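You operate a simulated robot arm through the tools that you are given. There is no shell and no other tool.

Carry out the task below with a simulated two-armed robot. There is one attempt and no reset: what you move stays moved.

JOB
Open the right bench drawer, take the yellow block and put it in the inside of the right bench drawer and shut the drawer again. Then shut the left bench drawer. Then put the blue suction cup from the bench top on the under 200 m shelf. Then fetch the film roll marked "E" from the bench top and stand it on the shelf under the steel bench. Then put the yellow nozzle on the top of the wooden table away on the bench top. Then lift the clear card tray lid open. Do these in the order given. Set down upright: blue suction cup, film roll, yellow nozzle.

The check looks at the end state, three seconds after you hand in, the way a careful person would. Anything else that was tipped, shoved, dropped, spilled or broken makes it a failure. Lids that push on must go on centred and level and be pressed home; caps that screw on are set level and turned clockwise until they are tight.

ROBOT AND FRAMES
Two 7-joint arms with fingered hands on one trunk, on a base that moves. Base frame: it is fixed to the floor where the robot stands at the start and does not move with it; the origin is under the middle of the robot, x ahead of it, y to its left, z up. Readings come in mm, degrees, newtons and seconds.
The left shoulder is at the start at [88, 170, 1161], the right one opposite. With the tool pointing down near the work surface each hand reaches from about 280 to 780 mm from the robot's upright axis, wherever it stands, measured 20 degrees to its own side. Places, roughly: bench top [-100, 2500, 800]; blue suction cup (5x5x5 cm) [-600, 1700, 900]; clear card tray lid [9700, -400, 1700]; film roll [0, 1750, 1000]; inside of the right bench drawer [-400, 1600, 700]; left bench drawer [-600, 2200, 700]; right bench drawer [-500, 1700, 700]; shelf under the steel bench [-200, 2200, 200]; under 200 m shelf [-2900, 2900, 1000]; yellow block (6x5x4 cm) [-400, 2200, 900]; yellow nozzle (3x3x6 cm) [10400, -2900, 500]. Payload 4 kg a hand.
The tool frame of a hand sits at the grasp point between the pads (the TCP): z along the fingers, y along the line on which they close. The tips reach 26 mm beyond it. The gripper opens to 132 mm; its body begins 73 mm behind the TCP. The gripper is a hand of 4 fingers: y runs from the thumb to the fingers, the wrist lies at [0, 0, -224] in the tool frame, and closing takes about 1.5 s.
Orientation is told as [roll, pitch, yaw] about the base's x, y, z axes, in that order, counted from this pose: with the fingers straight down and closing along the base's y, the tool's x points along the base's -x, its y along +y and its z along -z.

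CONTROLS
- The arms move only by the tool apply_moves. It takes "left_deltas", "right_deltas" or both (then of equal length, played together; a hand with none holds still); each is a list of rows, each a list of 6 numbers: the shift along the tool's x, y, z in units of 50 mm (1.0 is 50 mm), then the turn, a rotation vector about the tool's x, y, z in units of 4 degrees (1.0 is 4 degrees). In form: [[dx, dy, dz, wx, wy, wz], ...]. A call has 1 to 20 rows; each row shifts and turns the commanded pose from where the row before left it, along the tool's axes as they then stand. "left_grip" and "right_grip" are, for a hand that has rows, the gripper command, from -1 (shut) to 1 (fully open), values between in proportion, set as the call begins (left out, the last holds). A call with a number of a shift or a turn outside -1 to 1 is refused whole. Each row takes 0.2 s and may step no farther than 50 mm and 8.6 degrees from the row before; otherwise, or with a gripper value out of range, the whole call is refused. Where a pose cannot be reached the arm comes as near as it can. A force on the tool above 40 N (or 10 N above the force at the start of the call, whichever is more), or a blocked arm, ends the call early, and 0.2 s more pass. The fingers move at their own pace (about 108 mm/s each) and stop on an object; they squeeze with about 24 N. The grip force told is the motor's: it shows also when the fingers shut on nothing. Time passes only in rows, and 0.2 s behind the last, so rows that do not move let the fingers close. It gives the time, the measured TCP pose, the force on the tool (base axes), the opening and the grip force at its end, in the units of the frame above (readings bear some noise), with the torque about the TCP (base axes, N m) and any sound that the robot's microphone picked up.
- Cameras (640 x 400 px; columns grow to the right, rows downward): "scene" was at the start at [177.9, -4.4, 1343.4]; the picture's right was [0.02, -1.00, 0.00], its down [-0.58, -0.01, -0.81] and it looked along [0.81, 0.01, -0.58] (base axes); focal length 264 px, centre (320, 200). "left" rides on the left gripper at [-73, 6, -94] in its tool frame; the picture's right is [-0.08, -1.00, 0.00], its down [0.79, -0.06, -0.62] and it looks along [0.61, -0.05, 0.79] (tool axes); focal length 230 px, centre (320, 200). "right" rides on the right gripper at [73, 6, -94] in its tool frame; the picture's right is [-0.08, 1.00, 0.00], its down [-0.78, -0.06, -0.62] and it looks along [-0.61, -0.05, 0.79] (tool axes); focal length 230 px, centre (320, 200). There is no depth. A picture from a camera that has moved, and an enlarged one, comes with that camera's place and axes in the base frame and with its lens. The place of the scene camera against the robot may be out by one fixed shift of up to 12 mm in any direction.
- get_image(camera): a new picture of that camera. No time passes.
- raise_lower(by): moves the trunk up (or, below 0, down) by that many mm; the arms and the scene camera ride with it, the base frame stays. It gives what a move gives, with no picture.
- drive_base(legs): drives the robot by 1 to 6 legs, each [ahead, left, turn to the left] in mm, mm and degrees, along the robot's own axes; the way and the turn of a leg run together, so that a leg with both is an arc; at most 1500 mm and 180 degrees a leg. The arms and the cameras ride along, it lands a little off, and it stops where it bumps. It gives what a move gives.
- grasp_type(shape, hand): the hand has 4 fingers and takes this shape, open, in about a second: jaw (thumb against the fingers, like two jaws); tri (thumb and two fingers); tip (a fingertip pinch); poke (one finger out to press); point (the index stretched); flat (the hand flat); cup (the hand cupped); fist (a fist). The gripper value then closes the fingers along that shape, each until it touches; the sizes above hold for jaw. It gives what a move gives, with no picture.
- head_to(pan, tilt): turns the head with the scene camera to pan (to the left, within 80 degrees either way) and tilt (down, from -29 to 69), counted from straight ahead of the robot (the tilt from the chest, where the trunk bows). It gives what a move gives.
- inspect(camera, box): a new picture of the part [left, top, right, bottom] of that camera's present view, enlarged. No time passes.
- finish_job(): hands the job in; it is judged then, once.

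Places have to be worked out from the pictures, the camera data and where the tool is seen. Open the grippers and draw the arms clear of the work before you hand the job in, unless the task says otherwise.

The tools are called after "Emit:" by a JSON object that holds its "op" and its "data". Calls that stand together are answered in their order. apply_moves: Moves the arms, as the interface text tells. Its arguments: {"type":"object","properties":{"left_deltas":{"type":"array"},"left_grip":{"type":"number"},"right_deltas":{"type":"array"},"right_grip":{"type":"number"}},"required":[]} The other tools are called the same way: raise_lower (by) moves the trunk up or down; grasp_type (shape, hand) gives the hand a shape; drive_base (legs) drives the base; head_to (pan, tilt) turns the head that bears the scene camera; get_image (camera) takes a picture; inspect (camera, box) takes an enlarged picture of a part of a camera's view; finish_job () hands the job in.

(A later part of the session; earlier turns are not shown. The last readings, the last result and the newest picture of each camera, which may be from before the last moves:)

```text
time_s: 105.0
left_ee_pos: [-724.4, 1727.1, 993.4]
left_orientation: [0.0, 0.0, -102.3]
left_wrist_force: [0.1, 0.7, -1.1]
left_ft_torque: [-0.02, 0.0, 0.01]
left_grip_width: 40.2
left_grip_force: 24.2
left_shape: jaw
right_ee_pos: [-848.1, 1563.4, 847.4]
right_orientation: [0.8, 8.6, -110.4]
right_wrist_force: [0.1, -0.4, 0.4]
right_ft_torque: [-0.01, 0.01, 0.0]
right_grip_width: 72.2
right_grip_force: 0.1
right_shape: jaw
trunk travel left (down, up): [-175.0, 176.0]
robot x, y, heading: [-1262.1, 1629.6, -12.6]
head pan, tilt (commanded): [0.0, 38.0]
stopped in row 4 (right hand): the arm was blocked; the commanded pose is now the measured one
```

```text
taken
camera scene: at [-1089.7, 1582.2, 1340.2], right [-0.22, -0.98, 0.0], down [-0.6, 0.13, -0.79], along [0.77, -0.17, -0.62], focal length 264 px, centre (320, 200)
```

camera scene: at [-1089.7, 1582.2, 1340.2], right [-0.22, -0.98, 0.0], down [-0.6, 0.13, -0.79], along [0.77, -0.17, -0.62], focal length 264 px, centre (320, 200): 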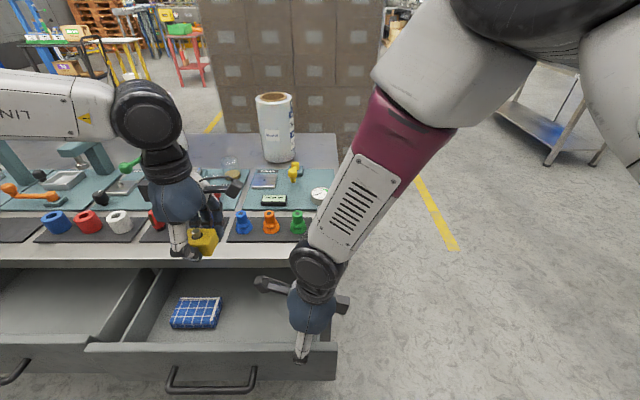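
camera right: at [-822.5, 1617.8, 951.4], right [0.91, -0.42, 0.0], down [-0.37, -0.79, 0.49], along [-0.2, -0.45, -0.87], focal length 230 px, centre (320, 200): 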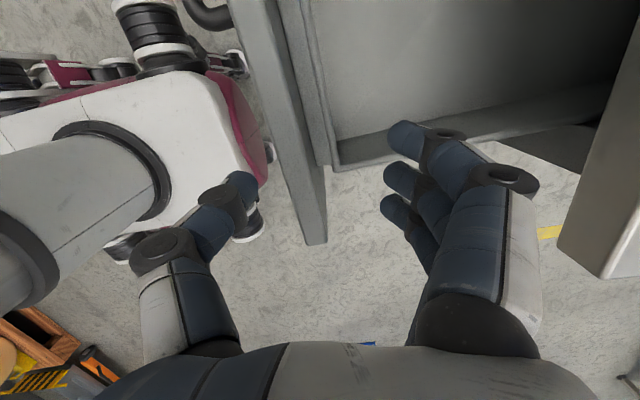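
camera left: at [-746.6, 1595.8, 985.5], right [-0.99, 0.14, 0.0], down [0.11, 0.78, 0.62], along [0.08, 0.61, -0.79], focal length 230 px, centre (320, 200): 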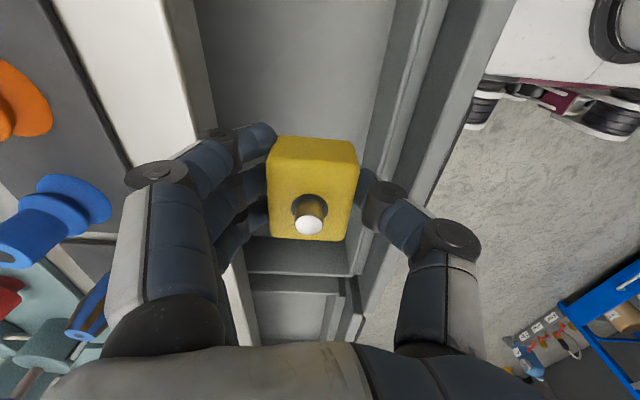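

The right arm is near a limit here, so I widen its grip and lower the whole trunk by 45 mm instead to straddle the panel.

Emit:
{"op": "apply_moves", "data": {"right_deltas": [[0, 0, 0, 0, 0, 0], [0, 0, 0, 0, 0, 0], [0, 0, 0, 0, 0, 0]], "right_grip": 0.6}}

Emit:
{"op": "raise_lower", "data": {"by": -45}}

Emit:
{"op": "get_image", "data": {"camera": "right"}}

Emit:
{"op": "get_image", "data": {"camera": "scene"}}

```text
time_s: 105.8
left_ee_pos: [-724.4, 1727.1, 993.7]
left_orientation: [0.0, -0.1, -102.3]
left_wrist_force: [-0.7, -0.1, -1.9]
left_ft_torque: [-0.03, -0.04, -0.01]
left_grip_width: 39.9
left_grip_force: 23.7
left_shape: jaw
right_ee_pos: [-846.7, 1563.7, 846.9]
right_orientation: [0.9, 8.6, -110.3]
right_wrist_force: [0.6, 1.0, 0.0]
right_ft_torque: [0.01, -0.02, 0.01]
right_grip_width: 105.4
right_grip_force: 0.1
right_shape: jaw
trunk travel left (down, up): [-175.0, 176.0]
robot x, y, heading: [-1261.7, 1626.8, -12.5]
head pan, tilt (commanded): [0.0, 38.0]
```

```text
time_s: 106.6
left_ee_pos: [-725.4, 1728.4, 948.2]
left_orientation: [0.1, 0.0, -102.3]
left_wrist_force: [0.0, 0.4, -0.8]
left_ft_torque: [-0.06, -0.05, 0.02]
left_grip_width: 40.3
left_grip_force: 23.4
left_shape: jaw
right_ee_pos: [-831.6, 1559.5, 815.9]
right_orientation: [-0.2, 12.0, -114.2]
right_wrist_force: [-0.5, 0.5, 0.7]
right_ft_torque: [-0.02, -0.02, 0.02]
right_grip_width: 105.4
right_grip_force: 0.2
right_shape: jaw
trunk travel left (down, up): [-130.0, 221.0]
robot x, y, heading: [-1263.0, 1626.3, -12.6]
head pan, tilt (commanded): [0.0, 38.0]
```

```text
taken
camera right: at [-806.6, 1605.6, 923.5], right [0.88, -0.48, -0.02], down [-0.42, -0.79, 0.44], along [-0.23, -0.38, -0.9], focal length 230 px, centre (320, 200)
```

right: 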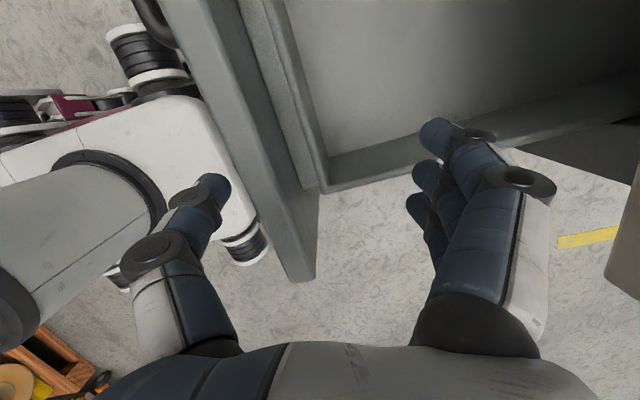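

```text
taken
camera scene: at [-1050.3, 1573.8, 1292.3], right [-0.22, -0.98, 0.0], down [-0.6, 0.13, -0.79], along [0.77, -0.17, -0.61], focal length 264 px, centre (320, 200)
```

scene: 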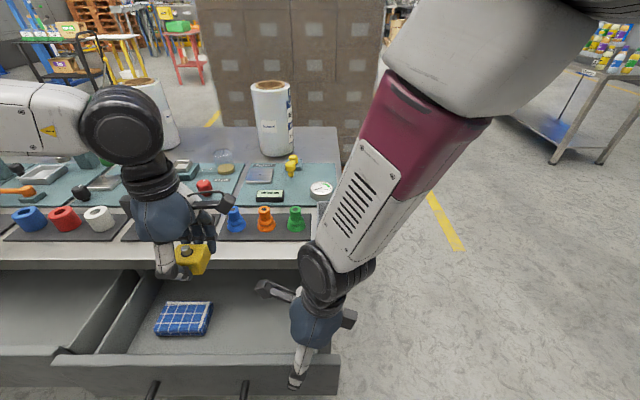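

The right arm is too cramped here. I raise the trunk again, lift the right hand clear, and reposition the base (left 220, back 100) so the right arm can pinch the panel comfortably.

Emit:
{"op": "raise_lower", "data": {"by": 45}}

Emit:
{"op": "apply_moves", "data": {"right_deltas": [[0, 0, -0.5, 0, 0, 0], [-0.5, 0, -0.5, 0, 0, 0], [-0.8, 0, -0.3, 0, 0, 0], [-0.8, 0, 0, 0, 0, 0], [-0.8, 0, 0, 0, 0, 0], [-0.8, 0, 0, 0, 0, 0], [-0.8, 0, 0, 0, 0, 0]]}}

Emit:
{"op": "drive_base", "data": {"legs": [[-100, 0, 0], [0, 220, 0.3]]}}

Emit:
{"op": "get_image", "data": {"camera": "scene"}}

```text
time_s: 107.5
left_ee_pos: [-724.6, 1728.6, 992.1]
left_orientation: [0.0, 0.0, -102.3]
left_wrist_force: [0.4, 0.2, -0.6]
left_ft_torque: [-0.03, 0.01, 0.02]
left_grip_width: 40.2
left_grip_force: 24.3
left_shape: jaw
right_ee_pos: [-826.9, 1559.5, 867.5]
right_orientation: [0.7, 12.4, -113.7]
right_wrist_force: [-0.3, 0.5, 0.3]
right_ft_torque: [0.03, -0.01, 0.02]
right_grip_width: 105.3
right_grip_force: 0.2
right_shape: jaw
trunk travel left (down, up): [-175.0, 176.0]
robot x, y, heading: [-1261.9, 1627.5, -12.5]
head pan, tilt (commanded): [0.0, 38.0]
```

```text
time_s: 109.1
left_ee_pos: [-724.5, 1727.2, 992.7]
left_orientation: [0.1, 0.1, -102.3]
left_wrist_force: [-0.1, 0.7, -0.6]
left_ft_torque: [0.0, 0.02, 0.0]
left_grip_width: 40.1
left_grip_force: 23.8
left_shape: jaw
right_ee_pos: [-927.8, 1345.2, 880.1]
right_orientation: [0.9, 8.3, -110.0]
right_wrist_force: [-0.2, -0.1, 0.2]
right_ft_torque: [-0.02, 0.01, 0.01]
right_grip_width: 105.3
right_grip_force: 0.0
right_shape: jaw
trunk travel left (down, up): [-175.0, 176.0]
robot x, y, heading: [-1257.9, 1628.5, -12.1]
head pan, tilt (commanded): [0.0, 38.0]
```

```text
time_s: 112.4
left_ee_pos: [-775.3, 1966.3, 993.2]
left_orientation: [0.0, 0.0, -102.1]
left_wrist_force: [-0.2, -0.8, -0.3]
left_ft_torque: [-0.03, 0.0, 0.0]
left_grip_width: 40.2
left_grip_force: 24.1
left_shape: jaw
right_ee_pos: [-977.9, 1584.6, 880.4]
right_orientation: [0.9, 8.3, -109.9]
right_wrist_force: [-0.9, -0.7, -0.2]
right_ft_torque: [0.02, 0.0, 0.0]
right_grip_width: 105.5
right_grip_force: 0.0
right_shape: jaw
trunk travel left (down, up): [-175.0, 176.0]
robot x, y, heading: [-1312.9, 1863.9, -12.3]
head pan, tilt (commanded): [0.0, 38.0]
```

```text
taken
camera scene: at [-1140.1, 1819.5, 1340.1], right [-0.21, -0.98, 0.0], down [-0.6, 0.13, -0.79], along [0.77, -0.17, -0.62], focal length 264 px, centre (320, 200)
```

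scene: 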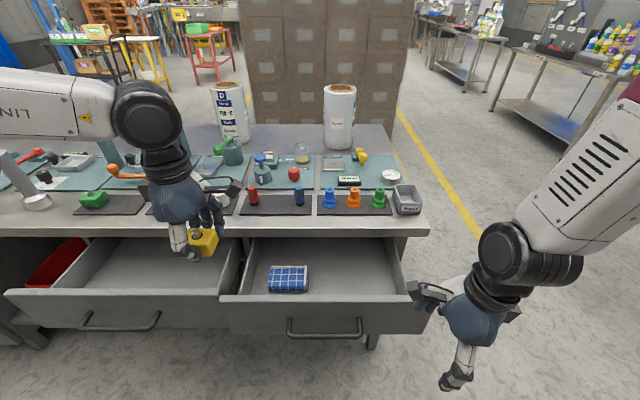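

I straighten the right hand and move it forward above the drawer's front panel.

Emit:
{"op": "apply_moves", "data": {"right_deltas": [[0, 0, 0, 0, -1, -1], [0, 0, 0, 0, -1, -0.9], [0.2, 0.6, 0, 0, 0, 0], [0.2, 0.6, 0, 0, 0, 0], [0, 0.6, 0, 0, 0, 0], [0, 0.4, 0.3, 0, 0, 0]], "right_grip": 0.2}}

Emit:
{"op": "get_image", "data": {"camera": "right"}}

Emit:
{"op": "get_image", "data": {"camera": "scene"}}

```text
time_s: 113.8
left_ee_pos: [-774.5, 1966.1, 991.9]
left_orientation: [-0.1, -0.1, -102.1]
left_wrist_force: [-0.5, 0.0, -1.0]
left_ft_torque: [-0.02, 0.0, -0.04]
left_grip_width: 40.0
left_grip_force: 23.5
left_shape: jaw
right_ee_pos: [-863.5, 1579.1, 868.1]
right_orientation: [1.5, 0.2, -102.3]
right_wrist_force: [0.0, 0.0, -0.2]
right_ft_torque: [-0.02, 0.02, -0.02]
right_grip_width: 79.8
right_grip_force: 0.2
right_shape: jaw
trunk travel left (down, up): [-175.0, 176.0]
robot x, y, heading: [-1312.7, 1865.5, -12.0]
head pan, tilt (commanded): [0.0, 38.0]
```

```text
taken
camera right: at [-844.7, 1650.8, 962.3], right [0.96, -0.29, 0.03], down [-0.24, -0.75, 0.61], along [-0.16, -0.59, -0.79], focal length 230 px, centre (320, 200)
```

right: 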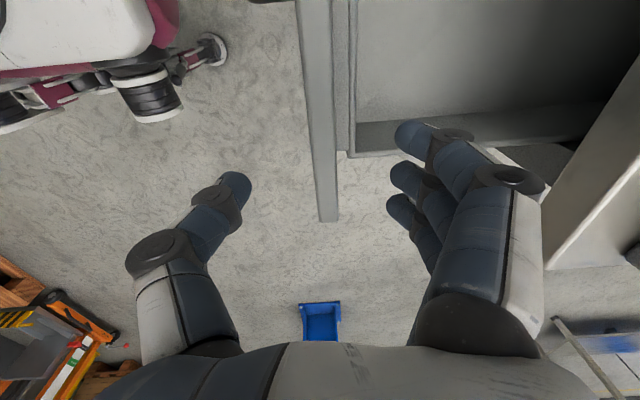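

```text
taken
camera scene: at [-1139.4, 1819.1, 1339.8], right [-0.21, -0.98, 0.0], down [-0.6, 0.13, -0.79], along [0.77, -0.17, -0.62], focal length 264 px, centre (320, 200)
```

scene: 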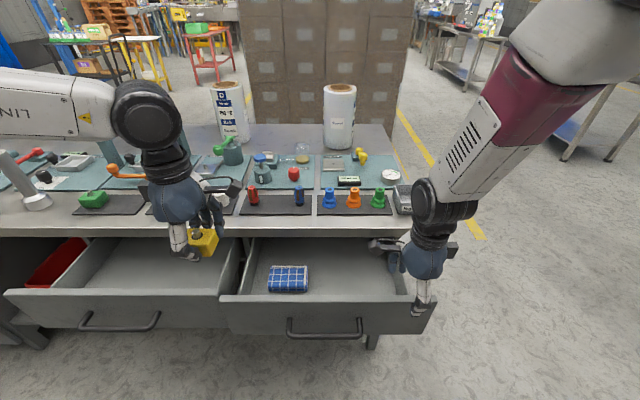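

The panel is centred between thumb and fingers. I lower 66 mm so that the fingers straddle the panel and then close.

Emit:
{"op": "apply_moves", "data": {"right_deltas": [[0, 0, 0.5, 0, 0, 0], [0, 0, 0.5, 0, 0, 0], [0, 0, 0.32, 0, 0, 0], [0, 0, 0, 0, 0, 0]]}}

Emit:
{"op": "apply_moves", "data": {"right_deltas": [[0, 0, 0, 0, 0, 0], [0, 0, 0, 0, 0, 0], [0, 0, 0, 0, 0, 0], [0, 0, 0, 0, 0, 0], [0, 0, 0, 0, 0, 0], [0, 0, 0, 0, 0, 0]], "right_grip": -1}}

Emit:
{"op": "get_image", "data": {"camera": "right"}}

```text
time_s: 114.8
left_ee_pos: [-776.5, 1966.1, 991.8]
left_orientation: [0.1, -0.1, -102.1]
left_wrist_force: [-0.6, -0.5, -0.8]
left_ft_torque: [0.01, -0.03, 0.01]
left_grip_width: 40.0
left_grip_force: 24.3
left_shape: jaw
right_ee_pos: [-863.6, 1577.1, 804.6]
right_orientation: [1.4, 0.2, -102.5]
right_wrist_force: [0.1, -0.5, 0.2]
right_ft_torque: [0.01, -0.02, 0.03]
right_grip_width: 79.5
right_grip_force: 0.1
right_shape: jaw
trunk travel left (down, up): [-175.0, 176.0]
robot x, y, heading: [-1310.2, 1861.3, -12.4]
head pan, tilt (commanded): [0.0, 38.0]
```

```text
time_s: 116.2
left_ee_pos: [-774.3, 1965.5, 992.5]
left_orientation: [0.0, 0.0, -102.1]
left_wrist_force: [0.1, -0.3, -0.7]
left_ft_torque: [-0.02, -0.01, 0.06]
left_grip_width: 40.2
left_grip_force: 24.3
left_shape: jaw
right_ee_pos: [-864.2, 1577.9, 802.4]
right_orientation: [1.5, 0.2, -102.3]
right_wrist_force: [-0.4, 0.2, -3.2]
right_ft_torque: [0.02, -0.04, 0.01]
right_grip_width: 14.5
right_grip_force: 23.9
right_shape: jaw
trunk travel left (down, up): [-175.0, 176.0]
robot x, y, heading: [-1310.2, 1859.4, -12.1]
head pan, tilt (commanded): [0.0, 38.0]
```

```text
taken
camera right: at [-843.7, 1649.4, 897.5], right [0.96, -0.29, 0.03], down [-0.24, -0.75, 0.61], along [-0.16, -0.59, -0.79], focal length 230 px, centre (320, 200)
```

right: 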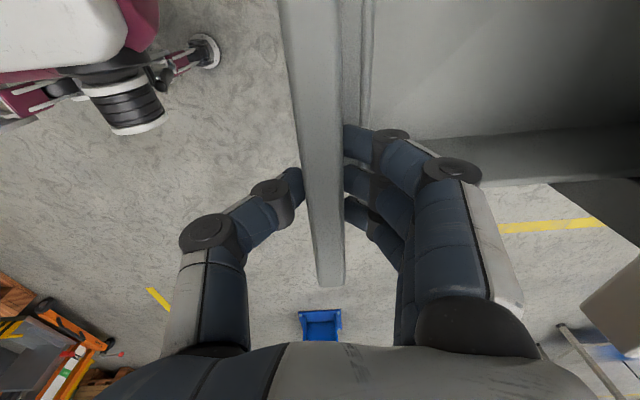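

The panel is pinched (14.5 mm). I pull the drawer another ~90 mm open.

Emit:
{"op": "apply_moves", "data": {"right_deltas": [[0, -0.3, 0, 0, 0, 0], [0, -0.4, 0, 0, 0, 0], [0, -0.4, 0, 0, 0, 0], [0, -0.4, 0, 0, 0, 0], [0, -0.3, 0, 0, 0, 0]], "right_grip": -1}}

Emit:
{"op": "get_image", "data": {"camera": "scene"}}

```text
time_s: 117.4
left_ee_pos: [-777.6, 1964.7, 994.5]
left_orientation: [0.0, 0.0, -102.0]
left_wrist_force: [0.5, 0.0, -1.3]
left_ft_torque: [-0.01, 0.0, 0.02]
left_grip_width: 40.1
left_grip_force: 23.3
left_shape: jaw
right_ee_pos: [-952.3, 1598.0, 801.1]
right_orientation: [1.6, 0.1, -102.5]
right_wrist_force: [-5.1, -17.4, 24.4]
right_ft_torque: [-0.3, -0.01, -0.05]
right_grip_width: 15.3
right_grip_force: 23.7
right_shape: jaw
trunk travel left (down, up): [-175.0, 176.0]
robot x, y, heading: [-1310.2, 1862.6, -12.2]
head pan, tilt (commanded): [0.0, 38.0]
```

```text
taken
camera scene: at [-1142.4, 1818.5, 1340.6], right [-0.21, -0.98, 0.0], down [-0.6, 0.13, -0.79], along [0.77, -0.17, -0.61], focal length 264 px, centre (320, 200)
```

scene: 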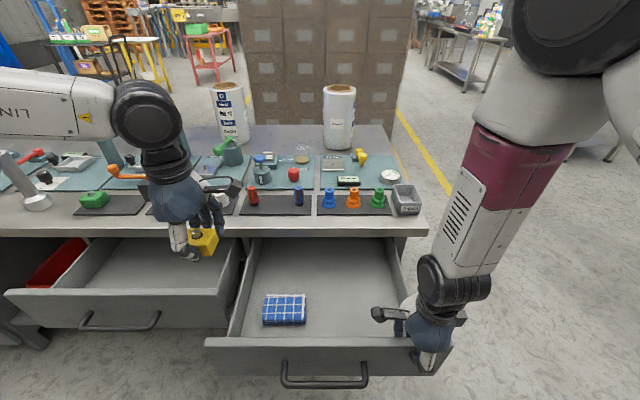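

The drawer is now open about 295 mm. I release the panel and raise the right hand, moving it aside.

Emit:
{"op": "apply_moves", "data": {"right_deltas": [[0, 0, 0, 0, 0, 0], [0, 0, 0, 0, 0, 0], [0, 0, 0, 0, 0, 0]], "right_grip": 0.2}}

Emit:
{"op": "apply_moves", "data": {"right_deltas": [[0, 0, -0.6, 0, 0, 0], [0, 0, -0.7, 0, 0, 0], [-0.4, 0, -0.7, 0, 0, 0], [-0.8, 0, -0.3, 0, 0, 0], [-0.9, 0, 0, 0, 0, 0], [-0.9, 0, 0, 0, 0, 0], [-0.9, 0, 0, 0, 0, 0]]}}

Emit:
{"op": "drive_base", "data": {"legs": [[0, -230, 0]]}}

Emit:
{"op": "get_image", "data": {"camera": "scene"}}

```text
time_s: 118.2
left_ee_pos: [-776.2, 1966.6, 991.8]
left_orientation: [-0.1, 0.0, -102.1]
left_wrist_force: [-1.3, 0.2, -1.5]
left_ft_torque: [-0.01, 0.0, 0.02]
left_grip_width: 39.9
left_grip_force: 24.3
left_shape: jaw
right_ee_pos: [-950.1, 1600.1, 799.3]
right_orientation: [1.5, 0.1, -102.2]
right_wrist_force: [1.0, 0.1, -0.5]
right_ft_torque: [0.01, 0.0, 0.01]
right_grip_width: 78.6
right_grip_force: 0.0
right_shape: jaw
trunk travel left (down, up): [-175.0, 176.0]
robot x, y, heading: [-1310.8, 1863.2, -12.0]
head pan, tilt (commanded): [0.0, 38.0]
```

```text
time_s: 119.8
left_ee_pos: [-775.6, 1964.2, 993.4]
left_orientation: [-0.1, 0.0, -102.0]
left_wrist_force: [0.4, -0.3, -1.0]
left_ft_torque: [0.02, -0.05, 0.04]
left_grip_width: 40.0
left_grip_force: 24.2
left_shape: jaw
right_ee_pos: [-995.9, 1405.1, 914.2]
right_orientation: [1.5, 0.2, -102.4]
right_wrist_force: [-0.7, -0.6, -0.7]
right_ft_torque: [-0.01, -0.06, -0.03]
right_grip_width: 78.9
right_grip_force: 0.1
right_shape: jaw
trunk travel left (down, up): [-175.0, 176.0]
robot x, y, heading: [-1313.9, 1864.7, -12.2]
head pan, tilt (commanded): [0.0, 38.0]
```

```text
time_s: 122.4
left_ee_pos: [-822.9, 1745.2, 992.1]
left_orientation: [0.0, 0.0, -101.9]
left_wrist_force: [0.2, -0.8, -1.7]
left_ft_torque: [-0.01, 0.02, 0.01]
left_grip_width: 40.2
left_grip_force: 24.1
left_shape: jaw
right_ee_pos: [-1042.4, 1185.8, 915.5]
right_orientation: [1.5, 0.1, -102.1]
right_wrist_force: [-0.1, -0.8, 0.0]
right_ft_torque: [-0.01, 0.0, 0.03]
right_grip_width: 78.8
right_grip_force: 0.1
right_shape: jaw
trunk travel left (down, up): [-175.0, 176.0]
robot x, y, heading: [-1359.5, 1641.5, -12.1]
head pan, tilt (commanded): [0.0, 38.0]
```

```text
taken
camera scene: at [-1187.8, 1597.8, 1340.1], right [-0.21, -0.98, 0.0], down [-0.6, 0.13, -0.79], along [0.77, -0.16, -0.62], focal length 264 px, centre (320, 200)
```

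scene: 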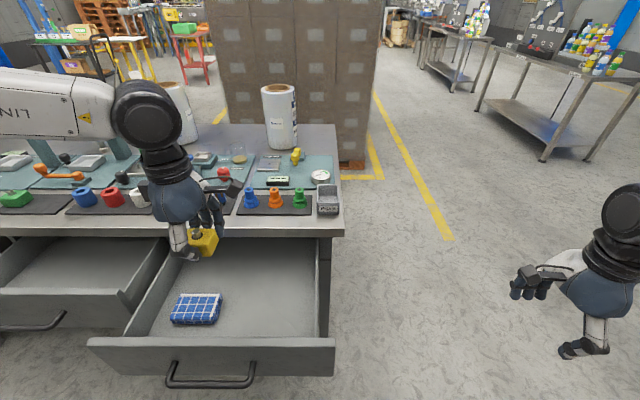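

Now there is enough room. I move the left hand to about 570 mm ahead, 150 mm left, and lower to just above the drawer rim.

Emit:
{"op": "apply_moves", "data": {"left_deltas": [[-0.43, 0.45, 0, 0, 0, 0], [-0.43, 0.45, 0.2, 0, 0, 0], [-0.42, 0.44, 0.5, 0, 0, 0], [0, 0, 0.8, 0, 0, 0], [0, 0, 0.8, 0, 0, 0], [0, 0, 0.7, 0, 0, 0], [0, 0, 0.5, 0, 0, 0], [0, 0, 0, 0, 0, 0]], "left_grip": -1}}

Emit:
{"op": "get_image", "data": {"camera": "scene"}}

Emit:
{"op": "get_image", "data": {"camera": "left"}}

```text
time_s: 124.2
left_ee_pos: [-772.1, 1668.6, 817.9]
left_orientation: [-0.1, 0.0, -101.9]
left_wrist_force: [0.0, -0.7, -1.6]
left_ft_torque: [-0.01, 0.01, 0.0]
left_grip_width: 39.9
left_grip_force: 24.1
left_shape: jaw
right_ee_pos: [-1043.4, 1186.7, 914.0]
right_orientation: [1.4, 0.0, -102.1]
right_wrist_force: [-0.4, 0.5, 0.0]
right_ft_torque: [-0.01, -0.02, -0.04]
right_grip_width: 78.8
right_grip_force: 0.2
right_shape: jaw
trunk travel left (down, up): [-175.0, 176.0]
robot x, y, heading: [-1356.4, 1640.6, -11.8]
head pan, tilt (commanded): [0.0, 38.0]
```

```text
taken
camera scene: at [-1188.0, 1598.2, 1340.2], right [-0.21, -0.98, 0.0], down [-0.6, 0.13, -0.79], along [0.77, -0.16, -0.62], focal length 264 px, centre (320, 200)
```

scene: 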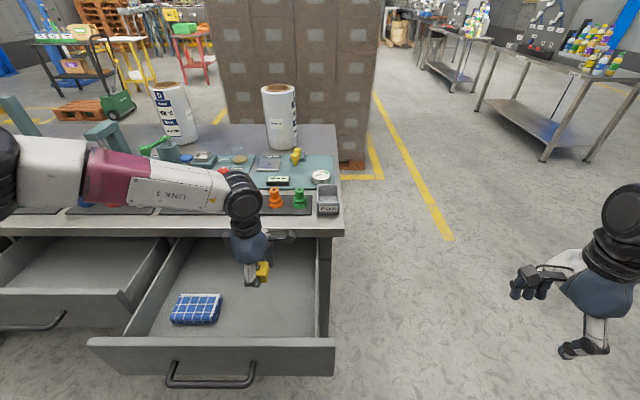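

```text
taken
camera left: at [-780.9, 1594.8, 910.3], right [-0.99, 0.13, 0.0], down [0.1, 0.78, 0.62], along [0.08, 0.61, -0.79], focal length 230 px, centre (320, 200)
```

left: 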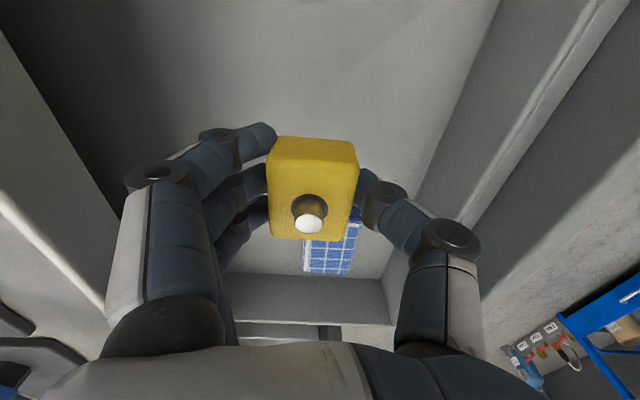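

Good clearance on all sides. I lower further to about z=740.

Emit:
{"op": "apply_moves", "data": {"left_deltas": [[0, 0, 0.5, 0, 0, 0], [0, 0, 0.5, 0, 0, 0], [0, 0, 0.4, 0, 0, 0], [0, 0, 0.15, 0, 0, 0], [0, 0, 0, 0, 0, 0]], "left_grip": -1}}

Emit:
{"op": "get_image", "data": {"camera": "left"}}

Emit:
{"op": "inspect", "data": {"camera": "scene", "box": [140, 220, 340, 350]}}

```text
time_s: 125.4
left_ee_pos: [-771.7, 1668.1, 738.8]
left_orientation: [0.1, 0.0, -101.9]
left_wrist_force: [-0.6, -0.2, -1.3]
left_ft_torque: [0.01, 0.02, -0.01]
left_grip_width: 40.1
left_grip_force: 24.0
left_shape: jaw
right_ee_pos: [-1043.9, 1185.5, 914.8]
right_orientation: [1.5, 0.1, -102.1]
right_wrist_force: [-0.1, 0.6, 0.6]
right_ft_torque: [-0.01, -0.01, 0.01]
right_grip_width: 78.6
right_grip_force: 0.1
right_shape: jaw
trunk travel left (down, up): [-175.0, 176.0]
robot x, y, heading: [-1358.7, 1643.2, -12.1]
head pan, tilt (commanded): [0.0, 38.0]
```

```text
taken
camera left: at [-779.7, 1595.9, 832.4], right [-0.99, 0.13, 0.0], down [0.1, 0.78, 0.62], along [0.08, 0.61, -0.79], focal length 230 px, centre (320, 200)
```

left: 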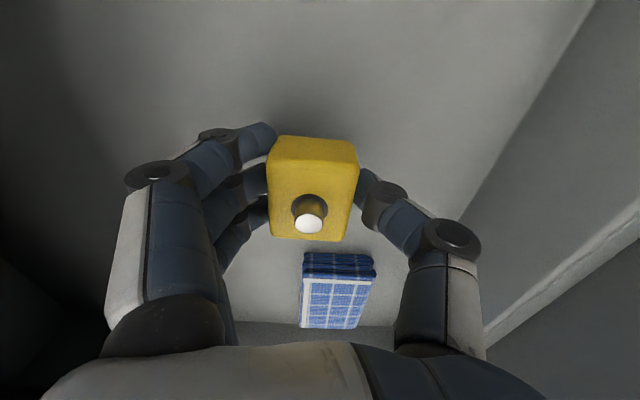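

```text
3.08 times, centred on (240, 285) of scene
camera zoom: at [-1187.8, 1598.1, 1340.1], right [-0.21, -0.98, 0.0], down [-0.6, 0.13, -0.79], along [0.77, -0.16, -0.62], focal length 814 px, centre (566, -62)
```

zoom: 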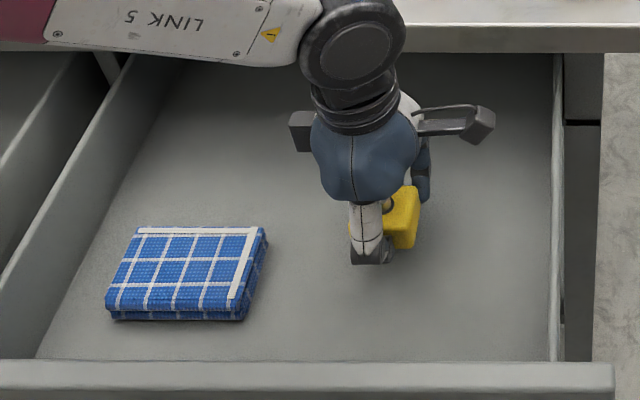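

I lower in small steps until the block touches the drawer floor.

Emit:
{"op": "apply_moves", "data": {"left_deltas": [[0, 0, 0.1, 0, 0, 0], [0, 0, 0.1, 0, 0, 0], [0, 0, 0, 0, 0, 0]], "left_grip": -1}}

Emit:
{"op": "apply_moves", "data": {"left_deltas": [[0, 0, 0.1, 0, 0, 0], [0, 0, 0, 0, 0, 0]], "left_grip": -1}}

```text
time_s: 126.2
left_ee_pos: [-771.7, 1669.0, 729.1]
left_orientation: [0.0, 0.1, -101.9]
left_wrist_force: [-0.5, 0.0, -1.5]
left_ft_torque: [0.02, 0.03, 0.0]
left_grip_width: 40.1
left_grip_force: 24.1
left_shape: jaw
right_ee_pos: [-1042.3, 1186.3, 914.7]
right_orientation: [1.5, 0.1, -102.1]
right_wrist_force: [-0.2, 1.4, 0.2]
right_ft_torque: [-0.03, -0.02, 0.02]
right_grip_width: 78.8
right_grip_force: 0.0
right_shape: jaw
trunk travel left (down, up): [-175.0, 176.0]
robot x, y, heading: [-1360.8, 1641.9, -12.1]
head pan, tilt (commanded): [0.0, 38.0]
```

```text
time_s: 126.8
left_ee_pos: [-770.4, 1670.1, 725.3]
left_orientation: [0.0, 0.0, -101.9]
left_wrist_force: [0.1, 0.2, -0.6]
left_ft_torque: [-0.02, -0.01, 0.02]
left_grip_width: 40.2
left_grip_force: 24.0
left_shape: jaw
right_ee_pos: [-1043.4, 1186.4, 914.5]
right_orientation: [1.5, 0.1, -102.1]
right_wrist_force: [0.0, -0.1, -0.4]
right_ft_torque: [0.01, 0.02, 0.01]
right_grip_width: 78.8
right_grip_force: 0.1
right_shape: jaw
trunk travel left (down, up): [-175.0, 176.0]
robot x, y, heading: [-1360.2, 1640.1, -12.1]
head pan, tilt (commanded): [0.0, 38.0]
```

Emit:
{"op": "apply_moves", "data": {"left_deltas": [[0, 0, 0.1, 0, 0, 0], [0, 0, 0, 0, 0, 0]], "left_grip": -1}}

Emit:
{"op": "apply_moves", "data": {"left_deltas": [[0, 0, 0.1, 0, 0, 0], [0, 0, 0, 0, 0, 0]], "left_grip": -1}}

Emit:
{"op": "apply_moves", "data": {"left_deltas": [[0, 0, 0.08, 0, 0, 0], [0, 0, 0, 0, 0, 0]], "left_grip": -1}}

Emit:
{"op": "get_image", "data": {"camera": "left"}}

```text
time_s: 127.4
left_ee_pos: [-771.4, 1669.1, 720.3]
left_orientation: [0.0, 0.1, -101.9]
left_wrist_force: [0.0, 0.3, -0.6]
left_ft_torque: [-0.01, -0.01, -0.02]
left_grip_width: 39.7
left_grip_force: 24.2
left_shape: jaw
right_ee_pos: [-1043.4, 1185.7, 915.4]
right_orientation: [1.5, 0.1, -102.1]
right_wrist_force: [-0.8, 0.8, -0.2]
right_ft_torque: [-0.02, -0.01, -0.02]
right_grip_width: 79.0
right_grip_force: 0.1
right_shape: jaw
trunk travel left (down, up): [-175.0, 176.0]
robot x, y, heading: [-1362.9, 1643.5, -11.9]
head pan, tilt (commanded): [0.0, 38.0]
```

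```text
time_s: 128.0
left_ee_pos: [-771.7, 1668.4, 715.9]
left_orientation: [-0.1, 0.0, -101.9]
left_wrist_force: [0.0, -0.3, -0.8]
left_ft_torque: [0.01, 0.04, 0.0]
left_grip_width: 40.0
left_grip_force: 24.0
left_shape: jaw
right_ee_pos: [-1043.3, 1186.4, 915.3]
right_orientation: [1.5, 0.1, -102.2]
right_wrist_force: [-0.4, -0.4, 0.5]
right_ft_torque: [-0.01, 0.01, -0.02]
right_grip_width: 78.7
right_grip_force: 0.1
right_shape: jaw
trunk travel left (down, up): [-175.0, 176.0]
robot x, y, heading: [-1362.7, 1643.3, -12.0]
head pan, tilt (commanded): [0.0, 38.0]
```

```text
time_s: 128.6
left_ee_pos: [-772.0, 1668.6, 711.7]
left_orientation: [0.1, 0.0, -101.9]
left_wrist_force: [-0.2, -0.4, -1.3]
left_ft_torque: [0.0, -0.01, 0.01]
left_grip_width: 39.7
left_grip_force: 24.0
left_shape: jaw
right_ee_pos: [-1042.6, 1186.2, 914.7]
right_orientation: [1.5, 0.1, -102.0]
right_wrist_force: [1.0, -0.7, 0.4]
right_ft_torque: [0.02, -0.01, -0.01]
right_grip_width: 78.5
right_grip_force: 0.0
right_shape: jaw
trunk travel left (down, up): [-175.0, 176.0]
robot x, y, heading: [-1359.3, 1640.5, -12.0]
head pan, tilt (commanded): [0.0, 38.0]
```

```text
taken
camera left: at [-779.9, 1595.5, 804.5], right [-0.99, 0.13, 0.0], down [0.1, 0.78, 0.62], along [0.08, 0.61, -0.79], focal length 230 px, centre (320, 200)
```

left: 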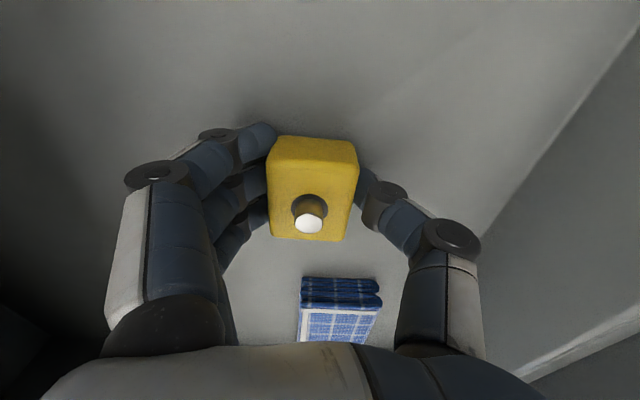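

Still no contact; I continue down in small steps.

Emit:
{"op": "apply_moves", "data": {"left_deltas": [[0, 0, 0.08, 0, 0, 0], [0, 0, 0, 0, 0, 0]], "left_grip": -1}}

Emit:
{"op": "apply_moves", "data": {"left_deltas": [[0, 0, 0.06, 0, 0, 0], [0, 0, 0, 0, 0, 0]], "left_grip": -1}}

Emit:
{"op": "inspect", "data": {"camera": "scene", "box": [200, 240, 300, 310]}}

```text
time_s: 129.2
left_ee_pos: [-771.5, 1669.4, 710.3]
left_orientation: [0.2, -0.1, -101.9]
left_wrist_force: [1.0, 1.1, 15.8]
left_ft_torque: [-0.06, -0.47, 0.04]
left_grip_width: 40.0
left_grip_force: 24.1
left_shape: jaw
right_ee_pos: [-1042.9, 1184.8, 917.0]
right_orientation: [1.6, 0.0, -102.1]
right_wrist_force: [-0.3, -0.2, -0.4]
right_ft_torque: [-0.01, -0.02, 0.01]
right_grip_width: 78.9
right_grip_force: 0.1
right_shape: jaw
trunk travel left (down, up): [-175.0, 176.0]
robot x, y, heading: [-1359.6, 1640.8, -12.1]
head pan, tilt (commanded): [0.0, 38.0]
```

```text
time_s: 129.8
left_ee_pos: [-767.6, 1668.6, 709.0]
left_orientation: [0.6, -0.2, -101.8]
left_wrist_force: [2.4, 2.1, 26.9]
left_ft_torque: [0.1, -0.08, -0.09]
left_grip_width: 40.8
left_grip_force: 24.5
left_shape: jaw
right_ee_pos: [-1043.4, 1186.8, 914.7]
right_orientation: [1.6, 0.1, -102.1]
right_wrist_force: [0.3, 0.7, 0.6]
right_ft_torque: [-0.01, 0.0, 0.0]
right_grip_width: 78.8
right_grip_force: 0.0
right_shape: jaw
trunk travel left (down, up): [-175.0, 176.0]
robot x, y, heading: [-1361.9, 1643.1, -12.1]
head pan, tilt (commanded): [0.0, 38.0]
stopped in row 2 (left hand): the force on the tool passed its limit at 42 N (the readings are from after the stop); the commanded pose is now the measured one
```

```text
5.71 times, centred on (250, 275) of scene
camera zoom: at [-1188.9, 1598.3, 1340.2], right [-0.21, -0.98, 0.0], down [-0.6, 0.13, -0.79], along [0.77, -0.16, -0.62], focal length 1511 px, centre (720, -229)
```

zoom: 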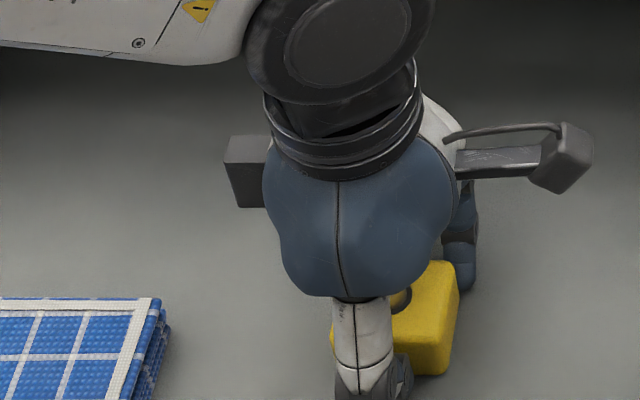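

The block is on the drawer floor. I ease up 2 mm, open the hand and rise out of the drawer.

Emit:
{"op": "apply_moves", "data": {"left_deltas": [[0, 0, -0.03, 0, 0, 0], [0, 0, 0, 0, 0, 0], [0, 0, 0, 0, 0, 0], [0, 0, 0, 0, 0, 0]], "left_grip": -0.1}}

Emit:
{"op": "apply_moves", "data": {"left_deltas": [[0, 0, -0.4, 0, 0, 0], [0, 0, -0.6, 0, 0, 0], [0, 0, -0.8, 0, 0, 0], [0, 0, -0.9, 0, 0, 0], [0, 0, -0.9, 0, 0, 0], [0, 0, -0.9, 0, 0, 0], [0, 0, -0.6, 0, 0, 0], [0.8, 0, 0, 0, 0, 0], [0.8, 0, 0, 0, 0, 0], [0.8, 0, 0, 0, 0, 0]]}}

Emit:
{"op": "get_image", "data": {"camera": "scene"}}

```text
time_s: 130.8
left_ee_pos: [-769.6, 1668.5, 709.2]
left_orientation: [0.3, -0.1, -101.7]
left_wrist_force: [-2.2, 0.0, 24.6]
left_ft_torque: [-0.04, -0.15, 0.01]
left_grip_width: 51.7
left_grip_force: 0.0
left_shape: jaw
right_ee_pos: [-1044.5, 1186.7, 916.3]
right_orientation: [1.6, 0.2, -102.1]
right_wrist_force: [0.1, 0.0, -0.1]
right_ft_torque: [0.02, 0.02, 0.0]
right_grip_width: 78.9
right_grip_force: 0.1
right_shape: jaw
trunk travel left (down, up): [-175.0, 176.0]
robot x, y, heading: [-1359.9, 1639.8, -11.8]
head pan, tilt (commanded): [0.0, 38.0]
```

```text
time_s: 133.0
left_ee_pos: [-745.8, 1789.6, 960.9]
left_orientation: [0.1, -0.1, -101.9]
left_wrist_force: [0.2, 0.3, 0.3]
left_ft_torque: [-0.01, -0.02, 0.01]
left_grip_width: 58.9
left_grip_force: 0.2
left_shape: jaw
right_ee_pos: [-1042.0, 1187.0, 915.5]
right_orientation: [1.5, 0.1, -102.0]
right_wrist_force: [-0.2, 0.6, -0.7]
right_ft_torque: [-0.02, 0.0, 0.02]
right_grip_width: 78.7
right_grip_force: 0.1
right_shape: jaw
trunk travel left (down, up): [-175.0, 176.0]
robot x, y, heading: [-1360.9, 1639.8, -12.1]
head pan, tilt (commanded): [0.0, 38.0]
```

```text
taken
camera scene: at [-1188.0, 1599.2, 1340.1], right [-0.21, -0.98, 0.0], down [-0.6, 0.13, -0.79], along [0.77, -0.16, -0.62], focal length 264 px, centre (320, 200)
```

scene: 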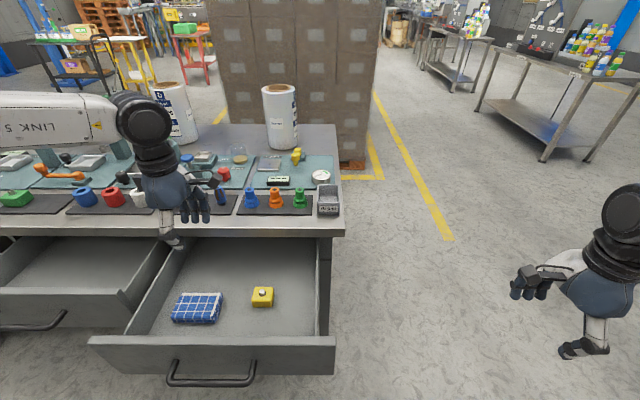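

The yellow block sits in the drawer. To shut it I turn the left hand to point forward, make a fist, and back the base off by 150 mm.

Emit:
{"op": "apply_moves", "data": {"left_deltas": [[0, 0, 0, -1, 0, 0], [0, 0, 0, -1, 0, 0], [0, 0, 0, -1, 0, 0], [0, 0, 0, -1, 0, 0], [0, 0, 0, -1, 0, 0], [0, 0, 0, -1, 0, 0], [0, 0, 0, -1, 0, 0], [0, 0, 0, -1, 0, 0], [0, 0, 0, -1, 0, 0], [0, 0, 0, -1, 0, 0], [0, 0, 0, -1, 0, 0], [0, 0, 0, -1, 0, 0], [0, 0, 0, -1, 0, 0], [0, 0, 0, -1, 0, 0], [0, 0, 0, -1, 0, 0], [0, 0, 0, -1, 0, 0], [0, 0, 0, -1, 0, 0], [0, 0, 0, -1, 0, 0], [0, 0, 0, -1, 0, 0], [0, 0, 0, -1, 0, 0]], "left_grip": -0.1}}

Emit:
{"op": "apply_moves", "data": {"left_deltas": [[0, 0, 0, -1, 0, 0], [0, 0, 0, -1, 0, 0], [0, 0, 0, -0.5, 0, 0]]}}

Emit:
{"op": "drive_base", "data": {"legs": [[-150, 0, 0]]}}

Emit:
{"op": "grasp_type", "data": {"shape": "fist", "hand": "left"}}

Emit:
{"op": "get_image", "data": {"camera": "scene"}}

Emit:
{"op": "get_image", "data": {"camera": "left"}}

```text
time_s: 137.2
left_ee_pos: [-744.9, 1785.9, 961.9]
left_orientation: [80.3, 0.0, -101.9]
left_wrist_force: [0.0, -0.1, 0.4]
left_ft_torque: [0.02, 0.01, 0.03]
left_grip_width: 58.6
left_grip_force: 0.2
left_shape: jaw
right_ee_pos: [-1043.2, 1185.5, 916.1]
right_orientation: [1.6, 0.1, -102.1]
right_wrist_force: [-0.5, 0.0, -0.2]
right_ft_torque: [-0.01, -0.02, -0.03]
right_grip_width: 78.8
right_grip_force: 0.0
right_shape: jaw
trunk travel left (down, up): [-175.0, 176.0]
robot x, y, heading: [-1362.6, 1640.2, -11.9]
head pan, tilt (commanded): [0.0, 38.0]
```

```text
time_s: 138.0
left_ee_pos: [-746.6, 1786.3, 963.3]
left_orientation: [90.2, 0.0, -101.7]
left_wrist_force: [0.1, 1.0, -0.1]
left_ft_torque: [0.0, 0.01, -0.03]
left_grip_width: 58.8
left_grip_force: 0.0
left_shape: jaw
right_ee_pos: [-1043.1, 1185.9, 915.7]
right_orientation: [1.5, 0.2, -102.1]
right_wrist_force: [-0.7, 0.5, 0.8]
right_ft_torque: [0.03, 0.0, -0.02]
right_grip_width: 79.0
right_grip_force: 0.1
right_shape: jaw
trunk travel left (down, up): [-175.0, 176.0]
robot x, y, heading: [-1359.5, 1640.8, -12.1]
head pan, tilt (commanded): [0.0, 38.0]
```

```text
time_s: 139.4
left_ee_pos: [-893.9, 1818.1, 963.8]
left_orientation: [90.2, -0.2, -101.9]
left_wrist_force: [0.1, 0.6, -0.4]
left_ft_torque: [0.02, -0.01, -0.01]
left_grip_width: 58.7
left_grip_force: 0.0
left_shape: jaw
right_ee_pos: [-1189.1, 1217.6, 914.1]
right_orientation: [1.6, 0.1, -102.2]
right_wrist_force: [-0.6, 0.4, -0.7]
right_ft_torque: [0.0, -0.01, -0.04]
right_grip_width: 78.6
right_grip_force: 0.1
right_shape: jaw
trunk travel left (down, up): [-175.0, 176.0]
robot x, y, heading: [-1507.8, 1672.2, -12.1]
head pan, tilt (commanded): [0.0, 38.0]
```

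```text
time_s: 140.3
left_ee_pos: [-892.2, 1817.3, 962.6]
left_orientation: [90.2, -0.1, -101.8]
left_wrist_force: [0.1, 0.5, -0.6]
left_ft_torque: [-0.02, -0.02, 0.0]
left_grip_width: 0.2
left_grip_force: 0.0
left_shape: fist
right_ee_pos: [-1188.7, 1216.5, 914.7]
right_orientation: [1.5, 0.1, -102.1]
right_wrist_force: [-0.2, 0.5, 0.4]
right_ft_torque: [0.03, 0.0, 0.01]
right_grip_width: 78.8
right_grip_force: 0.0
right_shape: jaw
trunk travel left (down, up): [-175.0, 176.0]
robot x, y, heading: [-1507.6, 1675.8, -11.9]
head pan, tilt (commanded): [0.0, 38.0]
```

```text
taken
camera scene: at [-1333.8, 1629.3, 1340.1], right [-0.21, -0.98, 0.0], down [-0.6, 0.13, -0.79], along [0.77, -0.16, -0.62], focal length 264 px, centre (320, 200)
```

scene: 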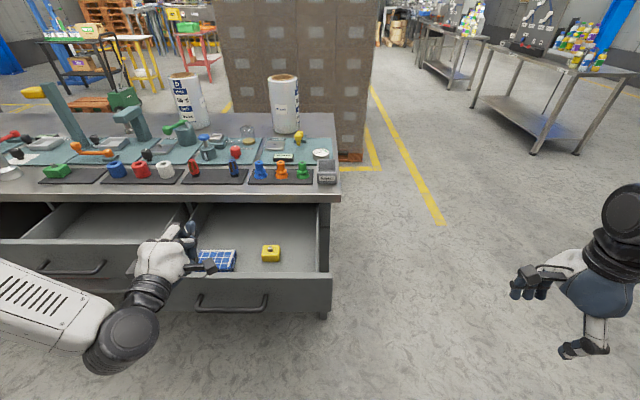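

```text
taken
camera left: at [-998.1, 1764.9, 967.9], right [-0.01, -0.08, -1.0], down [-0.44, 0.89, -0.06], along [0.9, 0.44, -0.05], focal length 230 px, centre (320, 200)
```

left: 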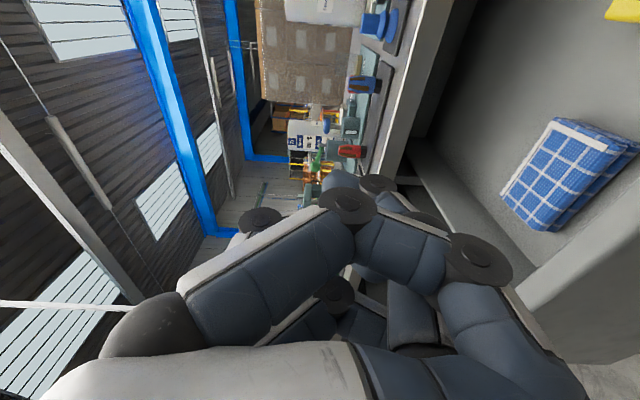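

The bar is about 533 mm ahead, 208 mm left. I retract the fist and lower it in front of the handle.

Emit:
{"op": "apply_moves", "data": {"left_deltas": [[-0.3, 0, -0.7, 0, 0, 0], [-0.3, 0, -0.7, 0, 0, 0], [-0.3, 0, -0.7, 0, 0, 0], [-0.3, 0, -0.6, 0, 0, 0], [0, -0.8, 0, 0, 0, 0], [0, -0.9, 0, 0, 0, 0], [0, -0.9, 0, 0, 0, 0], [0, -0.9, 0, 0, 0, 0], [0, -0.8, 0, 0, 0, 0], [0, 0, 0, 0, 0, 0]]}}

Emit:
{"op": "get_image", "data": {"camera": "scene"}}

Emit:
{"op": "get_image", "data": {"camera": "left"}}

```text
time_s: 142.5
left_ee_pos: [-1021.0, 1778.4, 726.6]
left_orientation: [90.2, -0.1, -101.9]
left_wrist_force: [0.8, 0.0, 0.1]
left_ft_torque: [0.01, -0.01, 0.01]
left_grip_width: 0.2
left_grip_force: 0.1
left_shape: fist
left hand out of reach, approached as far as the arm can: row 3, 4
right_ee_pos: [-1188.9, 1217.0, 914.8]
right_orientation: [1.6, 0.0, -102.1]
right_wrist_force: [0.0, -0.5, 0.4]
right_ft_torque: [-0.01, 0.01, 0.01]
right_grip_width: 78.7
right_grip_force: 0.0
right_shape: jaw
trunk travel left (down, up): [-175.0, 176.0]
robot x, y, heading: [-1508.8, 1668.6, -11.9]
head pan, tilt (commanded): [0.0, 38.0]
```

```text
taken
camera scene: at [-1333.9, 1629.4, 1340.1], right [-0.21, -0.98, 0.0], down [-0.6, 0.13, -0.79], along [0.77, -0.16, -0.62], focal length 264 px, centre (320, 200)
```

scene: 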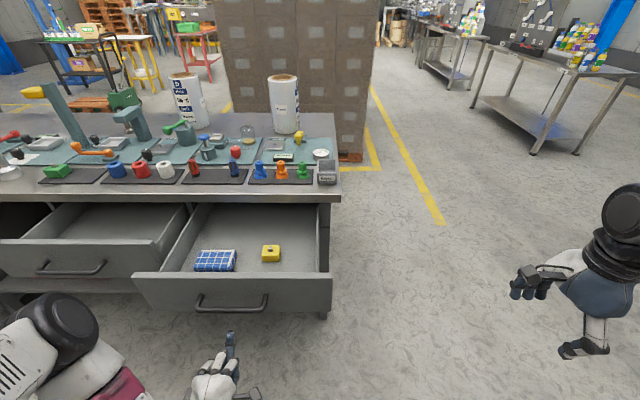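

```text
taken
camera left: at [-1127.3, 1726.0, 730.9], right [-0.01, -0.08, -1.0], down [-0.44, 0.89, -0.06], along [0.9, 0.44, -0.05], focal length 230 px, centre (320, 200)
```

left: 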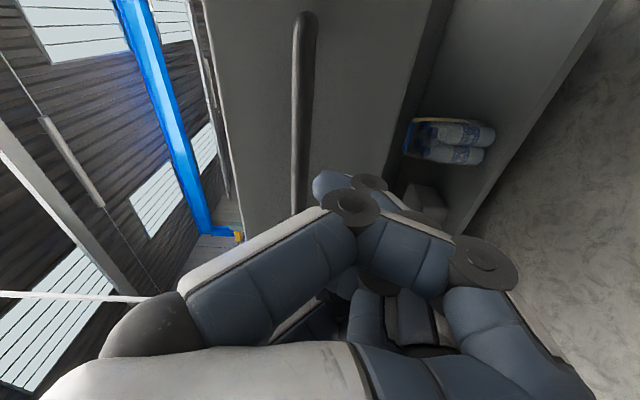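

The fist is a bit below the bar; I raise it 18 mm and push forward.

Emit:
{"op": "apply_moves", "data": {"left_deltas": [[0, 0.36, 0, 0, 0, 0], [0, 0, 0.5, 0, 0, 0], [0, 0, 0.5, 0, 0, 0], [0, 0, 0.5, 0, 0, 0], [0, 0, 0.5, 0, 0, 0]]}}

Emit:
{"op": "get_image", "data": {"camera": "scene"}}

Emit:
{"op": "get_image", "data": {"camera": "left"}}

```text
time_s: 143.7
left_ee_pos: [-925.0, 1760.2, 743.1]
left_orientation: [90.2, 0.0, -101.9]
left_wrist_force: [0.1, -1.0, 0.1]
left_ft_torque: [-0.01, -0.01, -0.04]
left_grip_width: 0.0
left_grip_force: 0.0
left_shape: fist
right_ee_pos: [-1188.7, 1217.5, 915.1]
right_orientation: [1.5, 0.1, -102.0]
right_wrist_force: [0.2, 0.2, 0.4]
right_ft_torque: [-0.04, -0.02, -0.01]
right_grip_width: 78.5
right_grip_force: 0.0
right_shape: jaw
trunk travel left (down, up): [-175.0, 176.0]
robot x, y, heading: [-1506.4, 1671.8, -12.1]
head pan, tilt (commanded): [0.0, 38.0]
```

```text
taken
camera scene: at [-1333.5, 1629.1, 1340.0], right [-0.21, -0.98, 0.0], down [-0.6, 0.13, -0.79], along [0.77, -0.16, -0.62], focal length 264 px, centre (320, 200)
```

scene: 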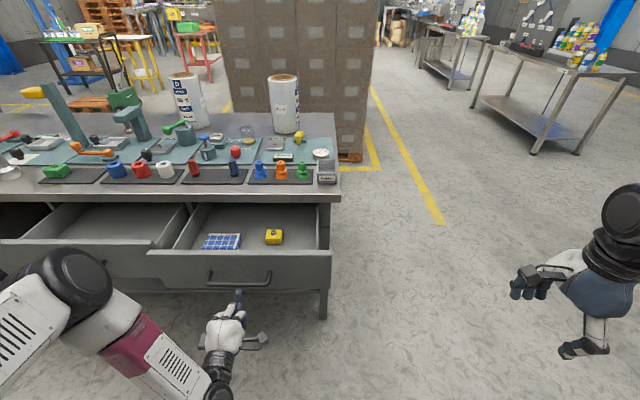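

```text
taken
camera left: at [-1031.2, 1707.0, 748.0], right [-0.01, -0.08, -1.0], down [-0.44, 0.89, -0.06], along [0.9, 0.44, -0.05], focal length 230 px, centre (320, 200)
```

left: 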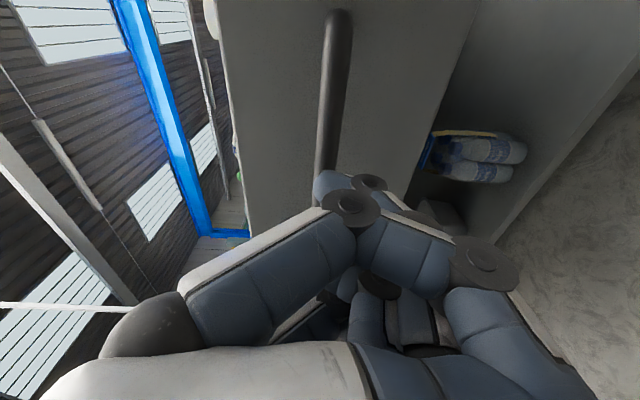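

The drawer is sliding in. I continue pushing.

Emit:
{"op": "apply_moves", "data": {"left_deltas": [[0, 0, 0.5, 0, 0, 0], [0, 0, 0.5, 0, 0, 0], [0, 0, 0.5, 0, 0, 0], [0, 0, 0.5, 0, 0, 0], [0, 0, 0.5, 0, 0, 0], [0, 0, 0.5, 0, 0, 0]]}}

Emit:
{"op": "get_image", "data": {"camera": "scene"}}

```text
time_s: 145.1
left_ee_pos: [-778.9, 1730.4, 744.4]
left_orientation: [90.2, -0.2, -101.8]
left_wrist_force: [-0.1, 1.1, -0.8]
left_ft_torque: [-0.04, 0.0, 0.01]
left_grip_width: 0.0
left_grip_force: 0.1
left_shape: fist
right_ee_pos: [-1188.8, 1216.6, 914.2]
right_orientation: [1.5, 0.1, -102.1]
right_wrist_force: [0.2, 0.2, -0.8]
right_ft_torque: [0.02, 0.02, 0.04]
right_grip_width: 79.0
right_grip_force: 0.0
right_shape: jaw
trunk travel left (down, up): [-175.0, 176.0]
robot x, y, heading: [-1504.9, 1676.5, -11.9]
head pan, tilt (commanded): [0.0, 38.0]
```

```text
taken
camera scene: at [-1333.5, 1629.1, 1340.0], right [-0.21, -0.98, 0.0], down [-0.6, 0.13, -0.79], along [0.77, -0.16, -0.62], focal length 264 px, centre (320, 200)
```

scene: 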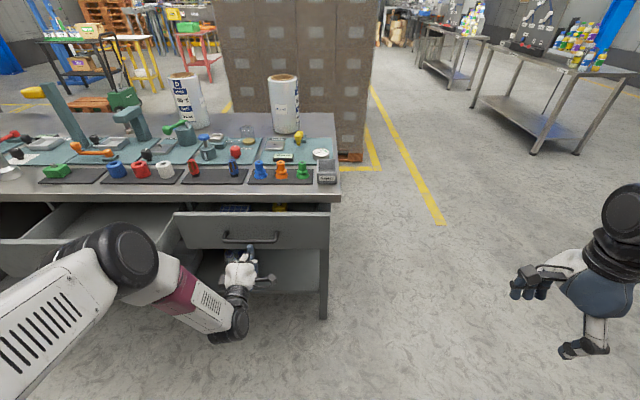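

About 100 mm remains; I keep pushing, slower towards the end.

Emit:
{"op": "apply_moves", "data": {"left_deltas": [[0, 0, 0.5, 0, 0, 0], [0, 0, 0.5, 0, 0, 0], [0, 0, 0.4, 0, 0, 0], [0, 0, 0.2, 0, 0, 0], [0, 0, 0.2, 0, 0, 0], [0, 0, 0.2, 0, 0, 0]]}}

Emit:
{"op": "get_image", "data": {"camera": "scene"}}

```text
time_s: 146.5
left_ee_pos: [-682.2, 1708.6, 738.7]
left_orientation: [89.6, -0.2, -101.8]
left_wrist_force: [-28.5, 5.1, -9.9]
left_ft_torque: [0.02, 0.13, -0.01]
left_grip_width: 0.0
left_grip_force: 0.0
left_shape: fist
right_ee_pos: [-1189.1, 1217.1, 914.9]
right_orientation: [1.5, 0.0, -102.0]
right_wrist_force: [-0.2, -0.2, -0.6]
right_ft_torque: [0.0, 0.0, 0.01]
right_grip_width: 78.6
right_grip_force: 0.1
right_shape: jaw
trunk travel left (down, up): [-175.0, 176.0]
robot x, y, heading: [-1501.5, 1669.6, -12.1]
head pan, tilt (commanded): [0.0, 38.0]
```

```text
taken
camera scene: at [-1334.7, 1629.7, 1339.7], right [-0.21, -0.98, 0.0], down [-0.6, 0.13, -0.79], along [0.77, -0.16, -0.62], focal length 264 px, centre (320, 200)
```

scene: 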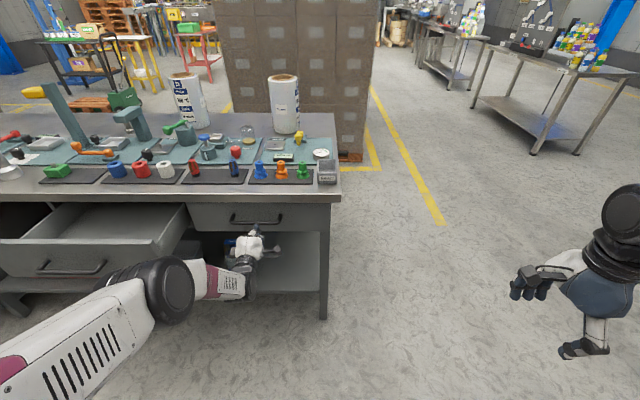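

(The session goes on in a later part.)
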